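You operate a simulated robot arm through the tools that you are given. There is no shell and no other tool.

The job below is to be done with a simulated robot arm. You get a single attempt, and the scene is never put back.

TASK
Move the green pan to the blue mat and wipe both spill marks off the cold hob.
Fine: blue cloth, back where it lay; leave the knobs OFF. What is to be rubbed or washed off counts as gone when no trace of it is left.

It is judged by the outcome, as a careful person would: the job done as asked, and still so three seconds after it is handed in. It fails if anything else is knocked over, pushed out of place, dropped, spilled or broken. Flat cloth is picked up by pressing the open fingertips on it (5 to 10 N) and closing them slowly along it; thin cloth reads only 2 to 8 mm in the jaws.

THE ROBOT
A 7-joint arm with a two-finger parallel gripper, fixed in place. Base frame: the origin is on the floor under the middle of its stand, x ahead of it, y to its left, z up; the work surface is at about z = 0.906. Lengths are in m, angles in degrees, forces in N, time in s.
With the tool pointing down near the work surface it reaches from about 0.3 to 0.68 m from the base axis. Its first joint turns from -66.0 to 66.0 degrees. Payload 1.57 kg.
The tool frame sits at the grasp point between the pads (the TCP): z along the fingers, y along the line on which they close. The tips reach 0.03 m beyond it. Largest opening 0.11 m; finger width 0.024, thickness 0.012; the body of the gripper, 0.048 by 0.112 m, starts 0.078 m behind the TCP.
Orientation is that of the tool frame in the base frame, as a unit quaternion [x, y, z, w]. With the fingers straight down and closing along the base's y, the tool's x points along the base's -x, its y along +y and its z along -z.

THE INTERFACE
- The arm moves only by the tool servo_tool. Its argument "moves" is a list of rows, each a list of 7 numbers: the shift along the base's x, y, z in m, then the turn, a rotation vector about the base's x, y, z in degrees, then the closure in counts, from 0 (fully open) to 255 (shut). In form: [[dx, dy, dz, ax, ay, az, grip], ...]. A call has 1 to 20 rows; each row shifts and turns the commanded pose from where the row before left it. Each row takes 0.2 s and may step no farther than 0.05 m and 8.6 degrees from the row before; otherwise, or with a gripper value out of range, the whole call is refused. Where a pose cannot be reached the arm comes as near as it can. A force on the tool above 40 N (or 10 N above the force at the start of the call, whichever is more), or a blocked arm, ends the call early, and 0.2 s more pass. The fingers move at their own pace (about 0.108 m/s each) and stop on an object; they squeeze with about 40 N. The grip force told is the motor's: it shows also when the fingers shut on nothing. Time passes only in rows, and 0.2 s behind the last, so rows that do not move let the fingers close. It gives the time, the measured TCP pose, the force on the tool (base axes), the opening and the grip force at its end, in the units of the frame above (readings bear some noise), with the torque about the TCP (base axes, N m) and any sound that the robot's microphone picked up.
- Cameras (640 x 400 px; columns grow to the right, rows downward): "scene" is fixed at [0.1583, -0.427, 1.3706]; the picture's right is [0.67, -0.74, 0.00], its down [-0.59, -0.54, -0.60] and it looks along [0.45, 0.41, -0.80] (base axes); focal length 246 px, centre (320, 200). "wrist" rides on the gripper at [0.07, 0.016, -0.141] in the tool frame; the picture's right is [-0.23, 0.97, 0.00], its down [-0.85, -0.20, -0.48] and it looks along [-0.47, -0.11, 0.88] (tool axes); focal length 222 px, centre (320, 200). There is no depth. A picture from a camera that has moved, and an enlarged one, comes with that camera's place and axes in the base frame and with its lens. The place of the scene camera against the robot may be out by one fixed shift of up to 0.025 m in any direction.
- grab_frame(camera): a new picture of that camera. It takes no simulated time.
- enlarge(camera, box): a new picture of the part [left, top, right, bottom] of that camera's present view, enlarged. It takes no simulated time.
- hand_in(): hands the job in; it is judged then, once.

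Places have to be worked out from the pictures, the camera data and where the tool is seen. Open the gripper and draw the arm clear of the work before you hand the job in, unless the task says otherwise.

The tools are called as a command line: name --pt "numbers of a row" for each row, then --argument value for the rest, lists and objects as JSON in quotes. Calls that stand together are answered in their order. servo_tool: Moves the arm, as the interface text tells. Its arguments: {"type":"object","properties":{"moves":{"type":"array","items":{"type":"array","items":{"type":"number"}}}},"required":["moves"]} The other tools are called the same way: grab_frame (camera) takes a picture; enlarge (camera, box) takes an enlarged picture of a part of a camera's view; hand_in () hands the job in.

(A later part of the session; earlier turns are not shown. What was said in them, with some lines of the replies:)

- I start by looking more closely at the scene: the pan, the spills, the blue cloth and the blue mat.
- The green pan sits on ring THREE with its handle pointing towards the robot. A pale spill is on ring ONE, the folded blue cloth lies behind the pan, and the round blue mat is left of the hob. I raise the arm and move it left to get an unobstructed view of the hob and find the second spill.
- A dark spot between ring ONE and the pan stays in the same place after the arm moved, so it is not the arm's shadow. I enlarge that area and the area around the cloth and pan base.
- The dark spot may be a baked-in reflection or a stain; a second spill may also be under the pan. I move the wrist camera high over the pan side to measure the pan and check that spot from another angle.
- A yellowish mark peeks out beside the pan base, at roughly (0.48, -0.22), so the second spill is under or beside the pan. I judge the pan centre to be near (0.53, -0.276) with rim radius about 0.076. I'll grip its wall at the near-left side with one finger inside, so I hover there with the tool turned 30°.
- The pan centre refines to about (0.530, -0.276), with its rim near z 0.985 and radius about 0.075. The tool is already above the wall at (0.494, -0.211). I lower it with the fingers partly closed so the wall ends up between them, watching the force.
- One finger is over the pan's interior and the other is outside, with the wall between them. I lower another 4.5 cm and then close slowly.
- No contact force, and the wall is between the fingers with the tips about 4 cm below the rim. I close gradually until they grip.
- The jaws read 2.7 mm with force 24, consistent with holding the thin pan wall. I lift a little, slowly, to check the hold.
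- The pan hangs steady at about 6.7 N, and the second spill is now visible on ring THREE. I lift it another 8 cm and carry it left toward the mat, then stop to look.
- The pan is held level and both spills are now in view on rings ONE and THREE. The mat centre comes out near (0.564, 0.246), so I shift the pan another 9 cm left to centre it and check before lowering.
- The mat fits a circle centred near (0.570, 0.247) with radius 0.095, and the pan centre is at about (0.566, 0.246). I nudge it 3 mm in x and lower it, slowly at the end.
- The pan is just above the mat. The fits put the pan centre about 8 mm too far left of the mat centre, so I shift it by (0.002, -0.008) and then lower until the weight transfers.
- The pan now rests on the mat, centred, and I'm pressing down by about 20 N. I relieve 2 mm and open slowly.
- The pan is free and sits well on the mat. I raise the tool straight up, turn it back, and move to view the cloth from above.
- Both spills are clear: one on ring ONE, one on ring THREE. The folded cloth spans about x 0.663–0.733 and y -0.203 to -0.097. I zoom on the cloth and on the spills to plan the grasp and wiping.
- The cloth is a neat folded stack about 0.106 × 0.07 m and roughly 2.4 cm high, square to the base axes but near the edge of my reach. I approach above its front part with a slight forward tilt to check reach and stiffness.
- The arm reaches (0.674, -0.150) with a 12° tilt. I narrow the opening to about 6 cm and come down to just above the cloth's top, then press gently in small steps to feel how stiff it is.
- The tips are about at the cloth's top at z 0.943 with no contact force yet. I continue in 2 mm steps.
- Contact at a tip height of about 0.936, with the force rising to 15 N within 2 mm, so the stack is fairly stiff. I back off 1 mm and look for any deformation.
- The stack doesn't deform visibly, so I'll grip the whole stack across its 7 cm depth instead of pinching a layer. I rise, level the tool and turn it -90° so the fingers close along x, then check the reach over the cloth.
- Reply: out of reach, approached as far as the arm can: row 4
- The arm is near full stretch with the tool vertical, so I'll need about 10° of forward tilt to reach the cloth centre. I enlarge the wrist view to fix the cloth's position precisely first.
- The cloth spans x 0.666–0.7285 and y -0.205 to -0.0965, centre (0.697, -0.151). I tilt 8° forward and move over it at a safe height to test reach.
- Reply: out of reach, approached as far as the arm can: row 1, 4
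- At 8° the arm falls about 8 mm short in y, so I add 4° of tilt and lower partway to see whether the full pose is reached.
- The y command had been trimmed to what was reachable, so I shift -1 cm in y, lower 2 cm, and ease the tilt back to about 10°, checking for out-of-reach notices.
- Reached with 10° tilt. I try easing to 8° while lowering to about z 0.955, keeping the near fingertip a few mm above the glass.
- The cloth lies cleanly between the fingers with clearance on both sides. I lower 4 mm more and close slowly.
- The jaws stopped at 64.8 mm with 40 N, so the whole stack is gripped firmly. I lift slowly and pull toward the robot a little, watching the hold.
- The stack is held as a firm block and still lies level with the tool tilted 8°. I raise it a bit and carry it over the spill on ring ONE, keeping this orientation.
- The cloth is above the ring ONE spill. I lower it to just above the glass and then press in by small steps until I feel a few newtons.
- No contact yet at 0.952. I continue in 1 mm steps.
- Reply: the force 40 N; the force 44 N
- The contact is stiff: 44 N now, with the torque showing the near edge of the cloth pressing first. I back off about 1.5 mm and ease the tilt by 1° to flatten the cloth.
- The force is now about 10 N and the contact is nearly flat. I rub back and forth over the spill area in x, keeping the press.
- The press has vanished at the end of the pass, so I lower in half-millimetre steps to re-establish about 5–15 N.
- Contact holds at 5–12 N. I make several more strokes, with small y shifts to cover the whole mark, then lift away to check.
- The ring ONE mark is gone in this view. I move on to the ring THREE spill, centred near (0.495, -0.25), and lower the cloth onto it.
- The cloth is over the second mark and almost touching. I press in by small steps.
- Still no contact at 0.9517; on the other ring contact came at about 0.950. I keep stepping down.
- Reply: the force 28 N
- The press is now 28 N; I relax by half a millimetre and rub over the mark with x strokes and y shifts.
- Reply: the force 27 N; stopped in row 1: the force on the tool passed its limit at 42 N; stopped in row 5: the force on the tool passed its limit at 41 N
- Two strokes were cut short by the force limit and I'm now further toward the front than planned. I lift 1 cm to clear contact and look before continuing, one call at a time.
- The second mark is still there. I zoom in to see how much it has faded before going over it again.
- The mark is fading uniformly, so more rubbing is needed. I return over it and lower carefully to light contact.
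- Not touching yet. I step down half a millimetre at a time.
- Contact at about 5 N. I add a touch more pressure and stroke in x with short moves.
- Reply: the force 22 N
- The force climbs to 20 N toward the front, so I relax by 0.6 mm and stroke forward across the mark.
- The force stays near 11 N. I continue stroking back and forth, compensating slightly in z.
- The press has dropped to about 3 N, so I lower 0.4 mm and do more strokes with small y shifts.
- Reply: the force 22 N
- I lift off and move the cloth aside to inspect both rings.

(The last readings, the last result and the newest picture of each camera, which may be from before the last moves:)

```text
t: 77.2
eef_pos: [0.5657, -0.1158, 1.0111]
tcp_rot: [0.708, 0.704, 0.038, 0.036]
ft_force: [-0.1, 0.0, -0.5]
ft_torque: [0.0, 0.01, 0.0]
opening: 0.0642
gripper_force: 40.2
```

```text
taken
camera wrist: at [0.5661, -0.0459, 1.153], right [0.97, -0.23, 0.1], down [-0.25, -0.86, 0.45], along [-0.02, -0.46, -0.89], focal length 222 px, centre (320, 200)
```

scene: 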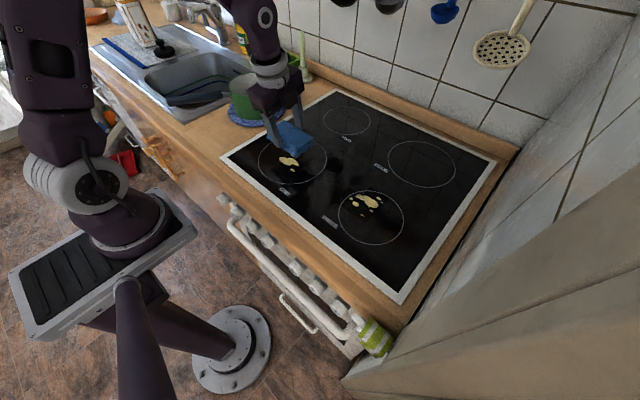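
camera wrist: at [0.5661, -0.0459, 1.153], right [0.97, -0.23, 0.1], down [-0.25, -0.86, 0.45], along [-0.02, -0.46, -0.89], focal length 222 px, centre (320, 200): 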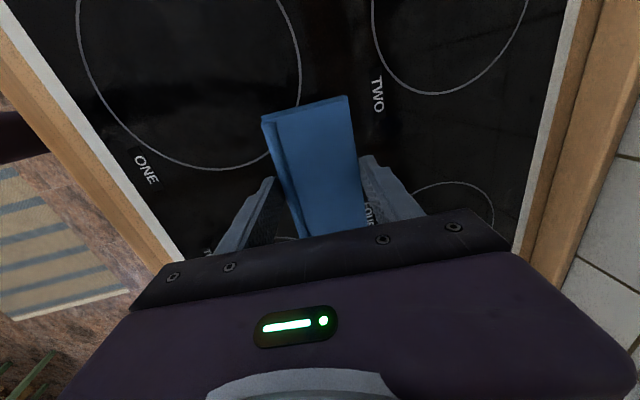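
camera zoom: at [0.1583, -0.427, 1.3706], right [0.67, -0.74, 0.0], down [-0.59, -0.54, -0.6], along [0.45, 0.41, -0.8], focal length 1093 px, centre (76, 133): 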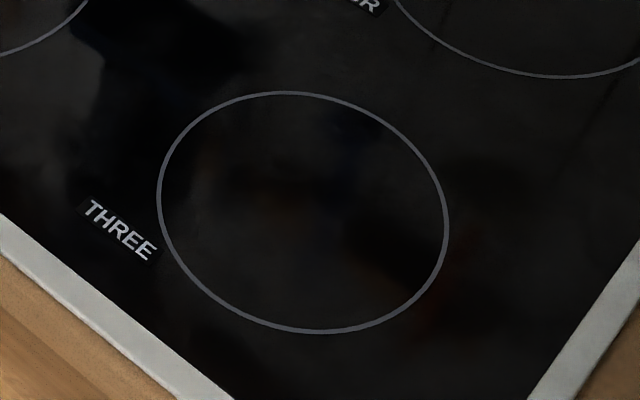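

Both rings look clean from the scene camera. Before returning the cloth I verify with enlarged views, including the wrist camera close to ring ONE.

enlarge --camera "wrist" --box '[80, 0, 310, 170]'

enlarge --camera "scene" --box '[250, 125, 340, 195]'

servo_tool --pt "-0.035 -0.02 0.01 0 0 0 255" --pt "-0.04 -0.025 0.01 0 0 0 255" --pt "-0.04 -0.025 0 0 0 0 255" --pt "-0.04 -0.025 0 0 0 0 255" --pt "0 0 0 0 0 0 255"

enlarge --camera "wrist" --box '[330, 60, 530, 220]'

grab_frame --camera "wrist"

```text
2.35 times, centred on (195, 85) of wrist
camera zoom: at [0.5661, -0.0459, 1.153], right [0.97, -0.23, 0.1], down [-0.25, -0.86, 0.45], along [-0.02, -0.46, -0.89], focal length 523 px, centre (614, 471)
```

zoom: 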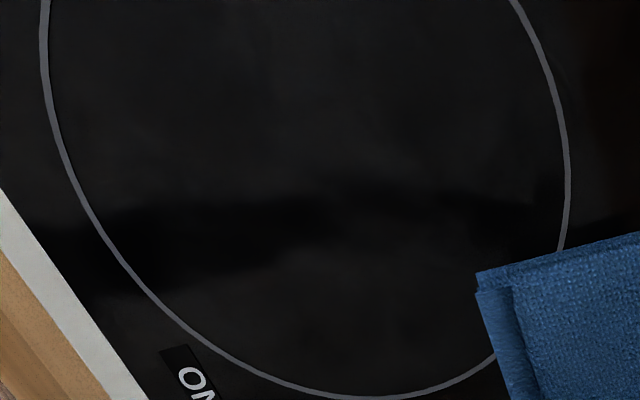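

```text
5.71 times, centred on (295, 160) of scene
camera zoom: at [0.1583, -0.427, 1.3706], right [0.67, -0.74, 0.0], down [-0.59, -0.54, -0.6], along [0.45, 0.41, -0.8], focal length 1405 px, centre (463, 429)
```

zoom: 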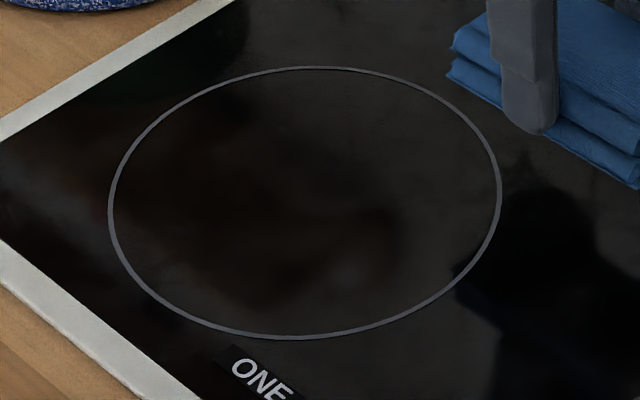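

```text
t: 78.3
eef_pos: [0.4108, -0.2106, 1.0294]
tcp_rot: [0.707, 0.705, 0.039, 0.037]
ft_force: [-0.1, -1.0, -0.8]
ft_torque: [0.03, -0.01, 0.02]
opening: 0.0642
gripper_force: 40.2
```

```text
2.50 times, centred on (430, 140) of wrist
camera zoom: at [0.4107, -0.142, 1.1721], right [0.97, -0.23, 0.1], down [-0.25, -0.86, 0.45], along [-0.02, -0.46, -0.89], focal length 555 px, centre (45, 350)
```

zoom: 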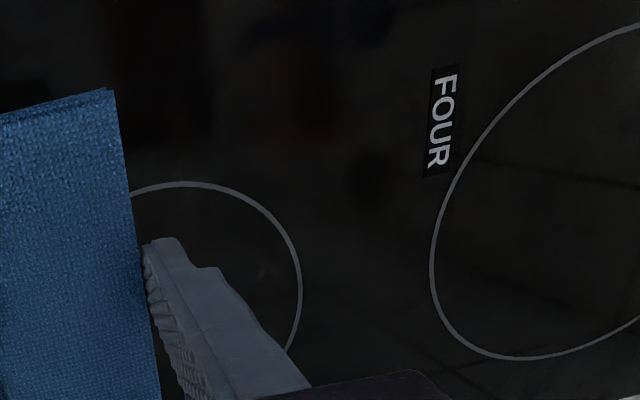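

```text
taken
camera wrist: at [0.4107, -0.142, 1.1721], right [0.97, -0.23, 0.1], down [-0.25, -0.86, 0.45], along [-0.02, -0.46, -0.89], focal length 222 px, centre (320, 200)
```

wrist: 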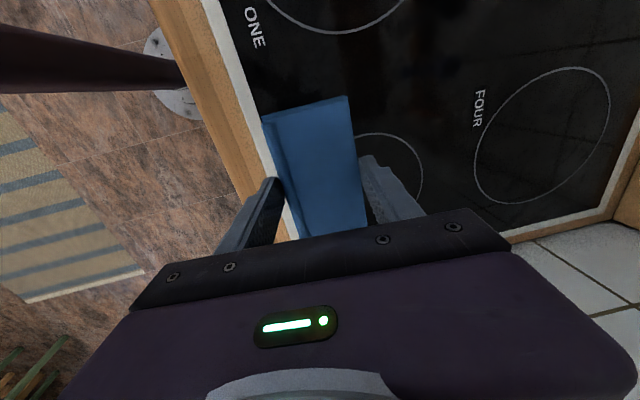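

I notice a very faint speck inside ring THREE near (0.523, -0.265). I enlarge it from both cameras to see whether a trace is left.

enlarge --camera "wrist" --box '[380, 130, 440, 190]'

enlarge --camera "scene" --box '[345, 180, 405, 225]'

```text
6.67 times, centred on (410, 160) of wrist
camera zoom: at [0.4107, -0.142, 1.1721], right [0.97, -0.23, 0.1], down [-0.25, -0.86, 0.45], along [-0.02, -0.46, -0.89], focal length 1481 px, centre (-280, 467)
```

zoom: 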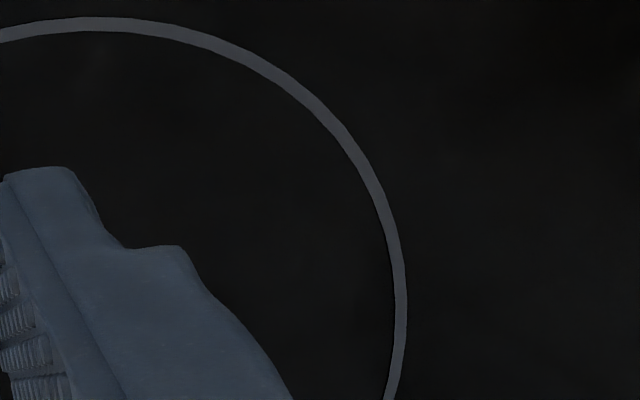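

```text
8.89 times, centred on (375, 202) of scene
camera zoom: at [0.1583, -0.427, 1.3706], right [0.67, -0.74, 0.0], down [-0.59, -0.54, -0.6], along [0.45, 0.41, -0.8], focal length 2186 px, centre (-169, 178)
```

zoom: 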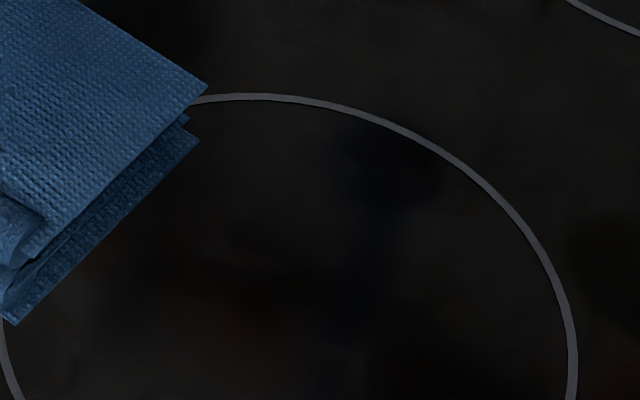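

At higher zoom the speck isn't there, and both rings are clean. I carry the cloth back toward its place at low height, tilting back to 8° as when I picked it up.

servo_tool --pt "0.02 0.005 -0.005 0 0 0 255" --pt "0.035 0.008 -0.008 0 0 0 255" --pt "0.035 0.008 -0.008 0 0 0 255" --pt "0.035 0.008 -0.008 0 0 0 255" --pt "0.035 0.008 -0.007 0 0 0 255" --pt "0.035 0.008 -0.005 0 -1 0 255" --pt "0.03 0.006 0 0 -1 0 255" --pt "0.025 0.005 0 0 0 0 255" --pt "0.02 0.004 0 0 0 0 255" --pt "0.01 0 0 0 0 0 255" --pt "0 0 0 0 0 0 255"

grab_frame --camera "wrist"

enlarge --camera "scene" --box '[320, 90, 430, 170]'

```text
t: 80.8
eef_pos: [0.6901, -0.1511, 0.9909]
tcp_rot: [0.707, 0.703, 0.051, 0.049]
ft_force: [0.6, -0.2, -0.3]
ft_torque: [0.0, -0.02, -0.04]
opening: 0.0641
gripper_force: 40.2
```

```text
taken
camera wrist: at [0.6855, -0.0811, 1.1315], right [0.96, -0.23, 0.14], down [-0.27, -0.86, 0.44], along [0.01, -0.46, -0.89], focal length 222 px, centre (320, 200)
```

wrist: 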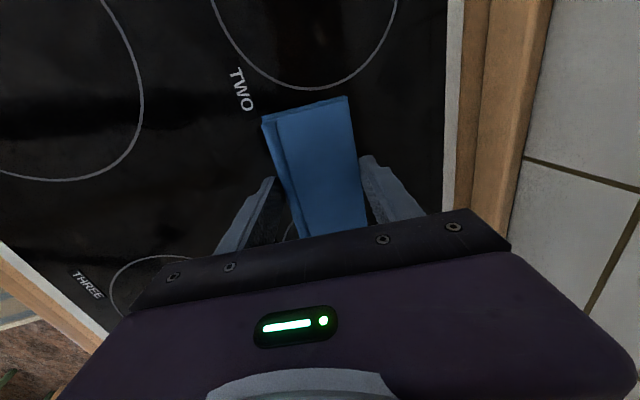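

```text
5.00 times, centred on (375, 130) of scene
camera zoom: at [0.1583, -0.427, 1.3706], right [0.67, -0.74, 0.0], down [-0.59, -0.54, -0.6], along [0.45, 0.41, -0.8], focal length 1230 px, centre (45, 550)
```

zoom: 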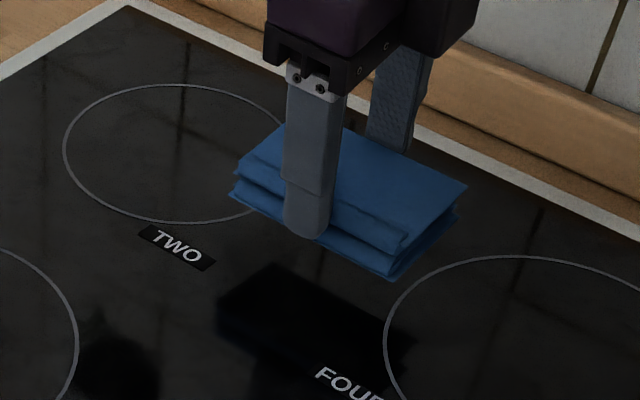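

Back over the original place. I correct x by +4 mm and lower to just above the glass.

servo_tool --pt "0.002 0 -0.01 0 0 0 255" --pt "0.002 0 -0.012 0 0 0 255" --pt "0.0005 0 -0.01 0 0 0 255" --pt "0 0 -0.004 0 0 0 255" --pt "0 0 -0.001 0 0 0 255" --pt "0 0 0 0 0 0 255"

enlarge --camera "scene" --box '[320, 90, 430, 170]'

```text
t: 82.2
eef_pos: [0.6943, -0.1496, 0.9513]
tcp_rot: [0.707, 0.703, 0.052, 0.05]
ft_force: [-0.4, -0.3, -0.8]
ft_torque: [0.01, 0.03, 0.0]
opening: 0.0639
gripper_force: 39.8
```

```text
5.00 times, centred on (375, 130) of scene
camera zoom: at [0.1583, -0.427, 1.3706], right [0.67, -0.74, 0.0], down [-0.59, -0.54, -0.6], along [0.45, 0.41, -0.8], focal length 1230 px, centre (45, 550)
```

zoom: 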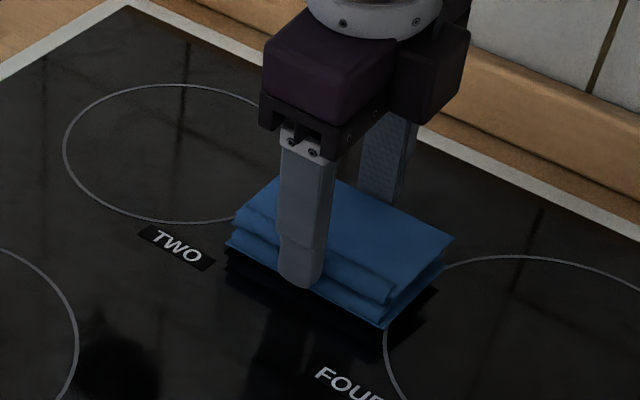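

The cloth outline matches its original image position within a pixel or two. I lower the last millimetre until it touches.

servo_tool --pt "0 0 -0.0007 0 0 0 255" --pt "0 0 0 0 0 0 255"

servo_tool --pt "0 0 -0.0005 0 0 0 255" --pt "0 0 0 0 0 0 255"

```text
t: 82.8
eef_pos: [0.6942, -0.151, 0.9515]
tcp_rot: [0.707, 0.703, 0.053, 0.05]
ft_force: [0.6, -0.1, -0.2]
ft_torque: [0.02, -0.02, 0.0]
opening: 0.064
gripper_force: 39.7
```

```text
t: 83.3
eef_pos: [0.6936, -0.1498, 0.9519]
tcp_rot: [0.707, 0.703, 0.051, 0.05]
ft_force: [-1.0, 0.7, 5.9]
ft_torque: [0.02, 0.2, -0.01]
opening: 0.0638
gripper_force: 40.1
```

Contact at about 6 N. I open the fingers slowly to release the cloth.

servo_tool --pt "0 0 0 0 0 0 105" --pt "0 0 0 0 0 0 98" --pt "0 0 0 0 0 0 90" --pt "0 0 0 0 0 0 80" --pt "0 0 0 0 0 0 70" --pt "0 0 0 0 0 0 65" --pt "0 0 0 0 0 0 65"

enlarge --camera "scene" --box '[320, 90, 430, 170]'

enlarge --camera "wrist" --box '[220, 60, 440, 240]'

```text
t: 85.0
eef_pos: [0.6947, -0.1515, 0.9518]
tcp_rot: [0.707, 0.703, 0.051, 0.05]
ft_force: [0.3, -0.1, 0.3]
ft_torque: [-0.01, 0.0, 0.0]
opening: 0.0821
gripper_force: 0.1
```

```text
5.00 times, centred on (375, 130) of scene
camera zoom: at [0.1583, -0.427, 1.3706], right [0.67, -0.74, 0.0], down [-0.59, -0.54, -0.6], along [0.45, 0.41, -0.8], focal length 1230 px, centre (45, 550)
```

zoom: 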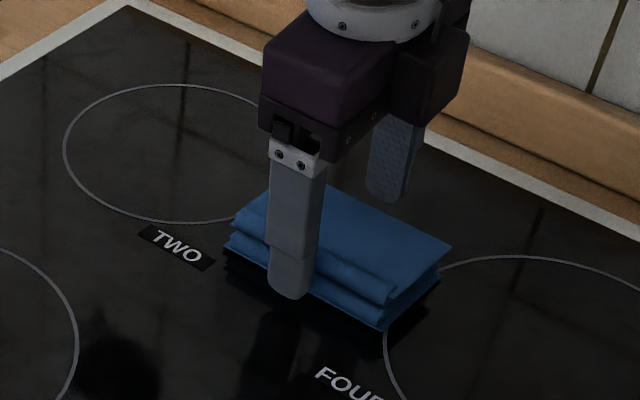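

```text
2.22 times, centred on (330, 150) of wrist
camera zoom: at [0.6901, -0.0811, 1.0935], right [0.96, -0.23, 0.14], down [-0.27, -0.86, 0.44], along [0.01, -0.46, -0.89], focal length 494 px, centre (298, 311)
```

zoom: 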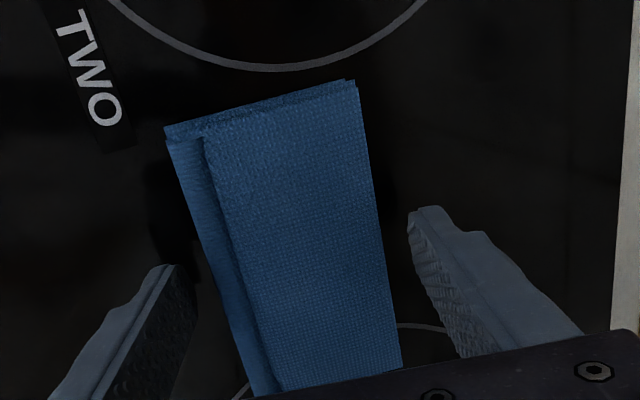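

The cloth is released and its corners coincide with the original image positions. I rise straight up, then retract toward the robot and level the tool.

servo_tool --pt "0 0 0.008 0 0 0 65" --pt "0 0 0.012 0 0 0 65" --pt "0 0 0.015 0 0 0 65" --pt "-0.005 0 0.02 0 0 0 65" --pt "-0.03 0 0.02 0 2 0 40" --pt "-0.04 0.01 0.02 0 2 0 20" --pt "-0.04 0.01 0.02 0 2 0 0" --pt "-0.04 0.02 0.02 0 2 0 0" --pt "-0.04 0.03 0.02 0 0 0 0" --pt "-0.03 0.04 0.01 0 0 0 0" --pt "-0.03 0.04 0 0 0 0 0" --pt "0 0 0 0 0 0 0"

grab_frame --camera "scene"

enlarge --camera "scene" --box '[320, 90, 430, 170]'

grab_frame --camera "wrist"

```text
refused: row 9 steps farther than a row can; nothing moved
```

```text
taken
```

scene: 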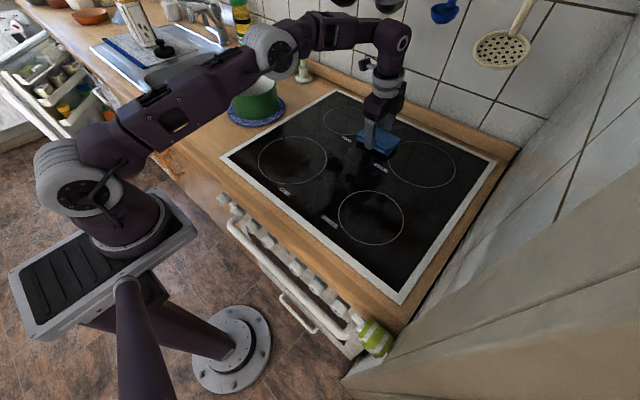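

```text
5.00 times, centred on (375, 130) of scene
camera zoom: at [0.1583, -0.427, 1.3706], right [0.67, -0.74, 0.0], down [-0.59, -0.54, -0.6], along [0.45, 0.41, -0.8], focal length 1230 px, centre (45, 550)
```

zoom: 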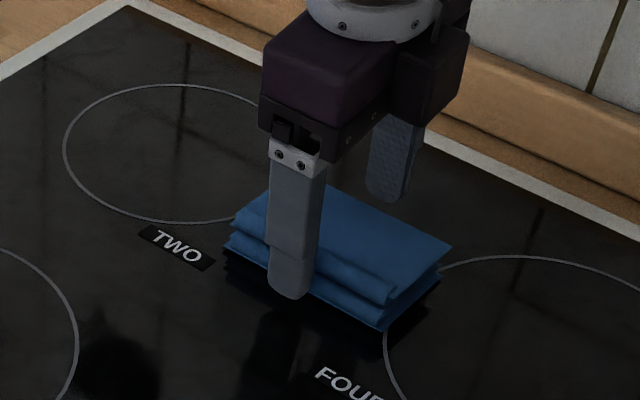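

```text
taken
camera wrist: at [0.6901, -0.0811, 1.0935], right [0.96, -0.23, 0.14], down [-0.27, -0.86, 0.44], along [0.01, -0.46, -0.89], focal length 222 px, centre (320, 200)
```

wrist: 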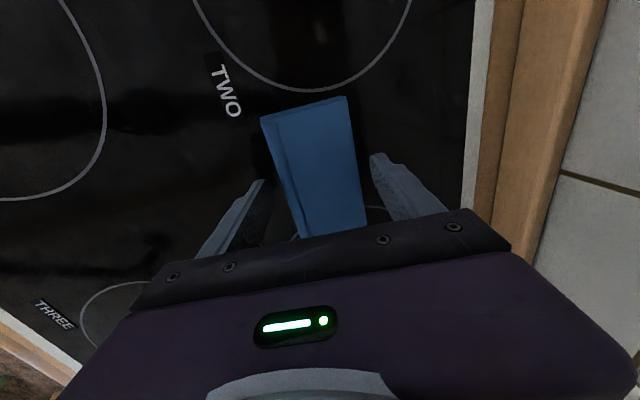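

The move was refused because one step was too long; nothing moved. I repeat it with shorter steps: straight up first, then back toward the robot.

servo_tool --pt "0 0 0.008 0 0 0 65" --pt "0 0 0.012 0 0 0 65" --pt "0 0 0.015 0 0 0 65" --pt "-0.005 0 0.02 0 0 0 65" --pt "-0.025 0 0.02 0 2 0 40" --pt "-0.035 0.01 0.02 0 2 0 20" --pt "-0.035 0.01 0.02 0 2 0 0" --pt "-0.035 0.02 0.02 0 2 0 0" --pt "-0.03 0.025 0.02 0 0 0 0" --pt "-0.03 0.03 0.01 0 0 0 0" --pt "-0.03 0.03 0 0 0 0 0" --pt "0 0 0 0 0 0 0"

grab_frame --camera "scene"

enlarge --camera "scene" --box '[340, 110, 420, 165]'

grab_frame --camera "wrist"

```text
t: 87.5
eef_pos: [0.4694, -0.0266, 1.1151]
tcp_rot: [0.709, 0.706, 0.003, 0.0]
ft_force: [-0.1, 0.2, -0.3]
ft_torque: [-0.01, 0.0, -0.01]
opening: 0.1098
gripper_force: 0.0
```

```text
taken
```

scene: 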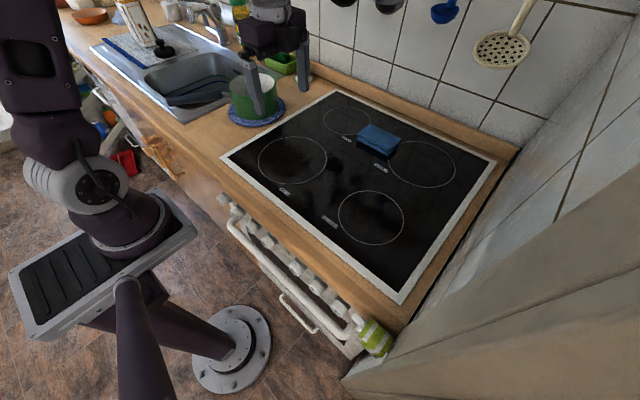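

```text
7.27 times, centred on (380, 138) of scene
camera zoom: at [0.1583, -0.427, 1.3706], right [0.67, -0.74, 0.0], down [-0.59, -0.54, -0.6], along [0.45, 0.41, -0.8], focal length 1788 px, centre (-116, 654)
```

zoom: 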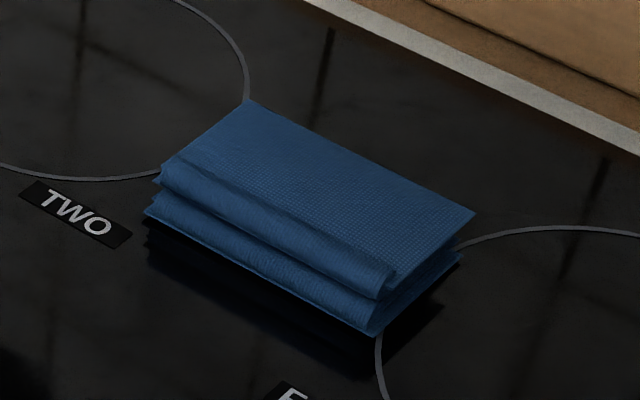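

```text
taken
camera wrist: at [0.4851, 0.0434, 1.2569], right [0.97, -0.23, 0.0], down [-0.21, -0.86, 0.48], along [-0.11, -0.46, -0.88], focal length 222 px, centre (320, 200)
```

wrist: 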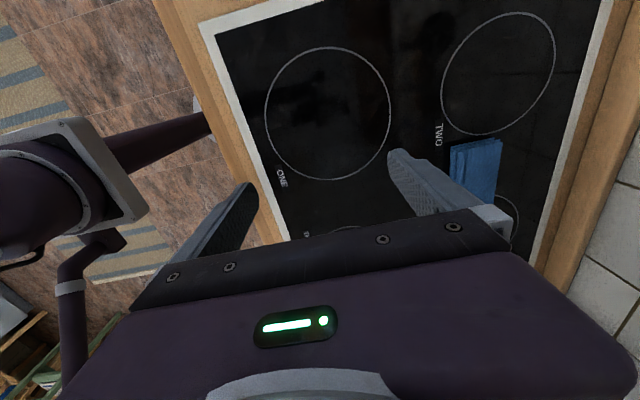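

The cloth lies exactly where it was. With the arm away, I inspect both rings, the pan on the mat and the knobs at high zoom.

enlarge --camera "scene" --box '[250, 125, 340, 195]'

enlarge --camera "scene" --box '[325, 175, 415, 250]'

enlarge --camera "scene" --box '[180, 20, 340, 140]'

enlarge --camera "scene" --box '[205, 180, 395, 370]'

enlarge --camera "wrist" --box '[255, 40, 400, 190]'

```text
5.71 times, centred on (295, 160) of scene
camera zoom: at [0.1583, -0.427, 1.3706], right [0.67, -0.74, 0.0], down [-0.59, -0.54, -0.6], along [0.45, 0.41, -0.8], focal length 1405 px, centre (463, 429)
```

zoom: 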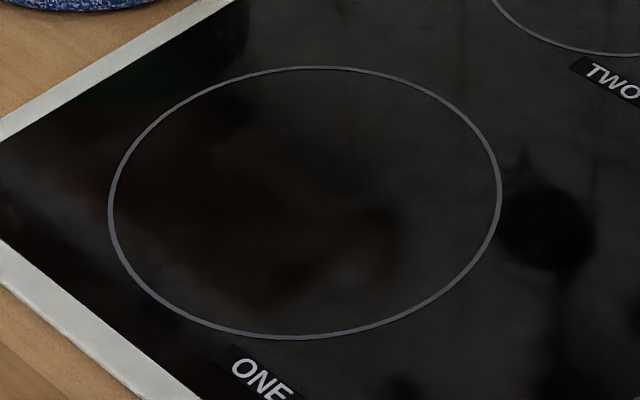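

```text
5.33 times, centred on (370, 212) of scene
camera zoom: at [0.1583, -0.427, 1.3706], right [0.67, -0.74, 0.0], down [-0.59, -0.54, -0.6], along [0.45, 0.41, -0.8], focal length 1311 px, centre (53, 133)
```

zoom: 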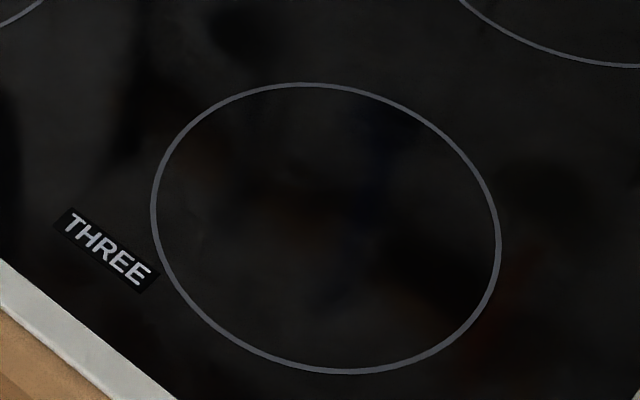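

```text
3.33 times, centred on (260, 80) of scene
camera zoom: at [0.1583, -0.427, 1.3706], right [0.67, -0.74, 0.0], down [-0.59, -0.54, -0.6], along [0.45, 0.41, -0.8], focal length 820 px, centre (520, 600)
```

zoom: 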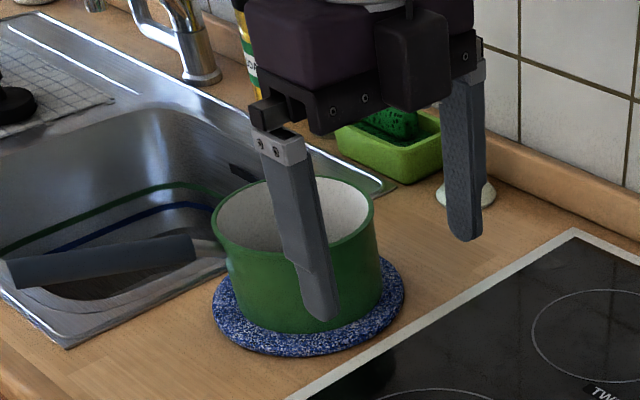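

```text
2.11 times, centred on (300, 275) of scene
camera zoom: at [0.1583, -0.427, 1.3706], right [0.67, -0.74, 0.0], down [-0.59, -0.54, -0.6], along [0.45, 0.41, -0.8], focal length 518 px, centre (362, 42)
```

zoom: 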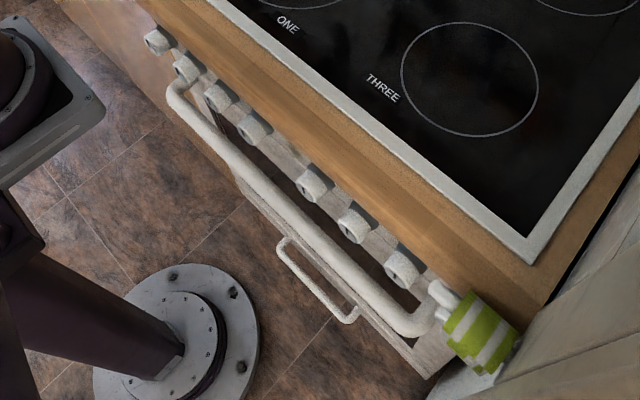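

```text
2.67 times, centred on (328, 115) of wrist
camera zoom: at [0.4851, 0.0434, 1.2569], right [0.97, -0.23, 0.0], down [-0.21, -0.86, 0.48], along [-0.11, -0.46, -0.88], focal length 592 px, centre (300, 427)
```

zoom: 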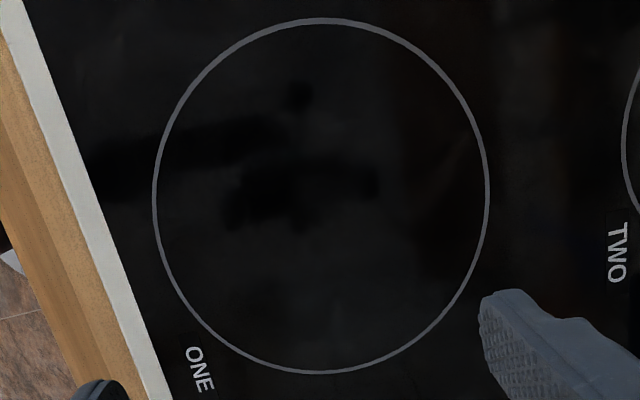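

Everything looks right: rings clean, pan centred on the mat, knobs untouched. I turn the tool back and rise to a parked position, taking a last close wrist look at both rings.

servo_tool --pt "-0.01 0 0.02 0 0 8.2 0" --pt "-0.01 -0.01 0.02 0 0 8.2 0" --pt "-0.01 -0.01 0.02 0 0 8.2 0" --pt "-0.01 -0.01 0.01 0 0 8.2 0" --pt "-0.01 -0.01 0.01 0 0 8.2 0" --pt "0 -0.01 0 0 0 8.2 0" --pt "0 -0.01 0 0 0 8.2 0" --pt "0 -0.01 0 0 0 8.2 0" --pt "0 -0.01 0 0 0 8.2 0" --pt "0 -0.01 0 0 0 8.2 0" --pt "0 -0.01 0 0 0 8 0" --pt "0 0 0 0 0 0 0"

grab_frame --camera "wrist"

enlarge --camera "wrist" --box '[160, 20, 480, 220]'

grab_frame --camera "scene"

```text
t: 90.2
eef_pos: [0.4201, -0.1264, 1.1967]
tcp_rot: [0.002, 1.0, 0.002, -0.002]
ft_force: [0.3, 0.1, 0.1]
ft_torque: [0.0, 0.03, 0.02]
opening: 0.11
gripper_force: 0.0
```

```text
taken
camera wrist: at [0.3494, -0.1094, 1.3372], right [0.23, 0.97, 0.0], down [0.86, -0.2, 0.48], along [0.46, -0.11, -0.88], focal length 222 px, centre (320, 200)
```

wrist: 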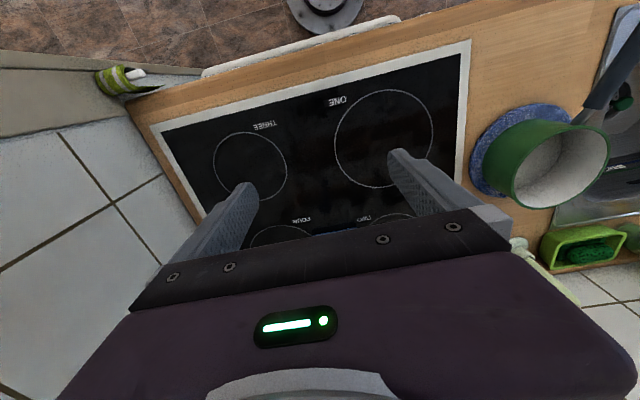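

```text
2.00 times, centred on (320, 120) of wrist
camera zoom: at [0.3494, -0.1094, 1.3372], right [0.23, 0.97, 0.0], down [0.86, -0.2, 0.48], along [0.46, -0.11, -0.88], focal length 444 px, centre (320, 360)
```

zoom: 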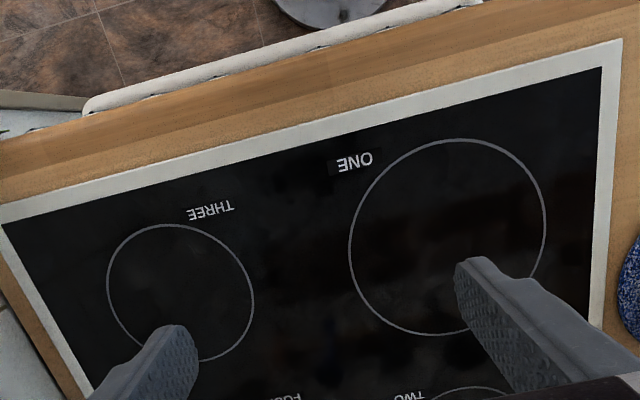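

```text
taken
```

scene: 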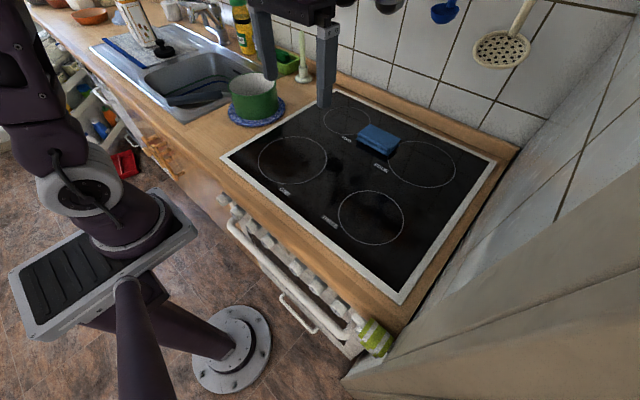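

One last zoom on both rings from this angle to be sure no trace remains.

enlarge --camera "wrist" --box '[205, 125, 295, 205]'

enlarge --camera "wrist" --box '[325, 80, 440, 195]'

```text
5.00 times, centred on (250, 165) of wrist
camera zoom: at [0.3494, -0.1094, 1.3372], right [0.23, 0.97, 0.0], down [0.86, -0.2, 0.48], along [0.46, -0.11, -0.88], focal length 1111 px, centre (670, 375)
```

zoom: 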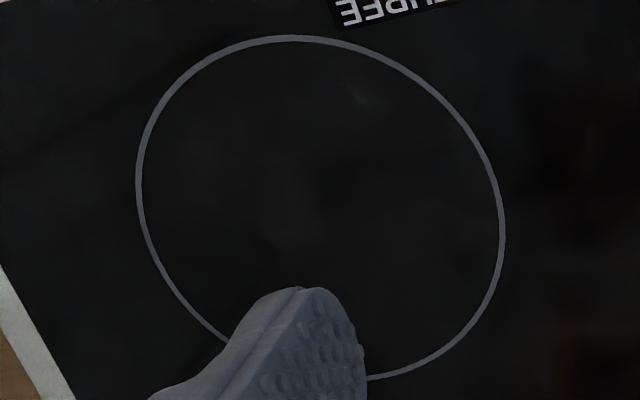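

```text
3.48 times, centred on (382, 138) of wrist
camera zoom: at [0.3494, -0.1094, 1.3372], right [0.23, 0.97, 0.0], down [0.86, -0.2, 0.48], along [0.46, -0.11, -0.88], focal length 773 px, centre (103, 417)
```

zoom: 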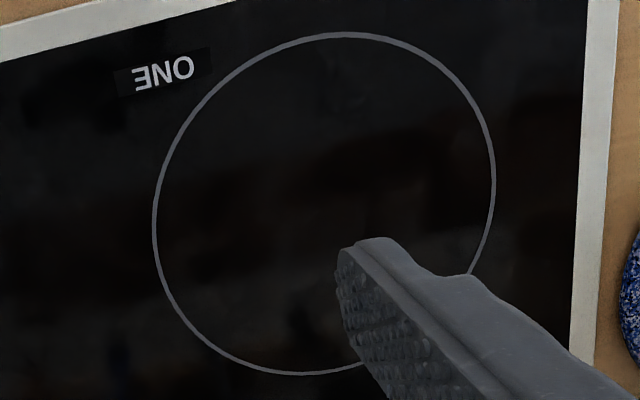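

Both rings are clear of any mark. The pan rests on the blue mat, the cloth is back where it lay, the knobs were not touched, and the gripper is open and clear, so I hand the job in.

hand_in

```text
The job is handed in.
```

I moved the green pan onto the blue mat and wiped both spill marks off the hob. I have handed the job in; no verdict has come back yet.

- **Pan:** It sits roughly centred on the mat, with its base fully on it.
- **Spill marks:** Close-up views from both cameras show no trace on ring ONE or ring THREE. The mark on ring THREE was partly hidden under the pan. It took a second round of rubbing, because my first strokes were cut short by the force limit.
- **Cloth:** The blue cloth is back where it lay. In the scene camera its outline matches the original to within a pixel or two.
- **Knobs:** I did not touch them.

The gripper is open and the arm is parked clear above the hob. I saw nothing else knocked or moved.
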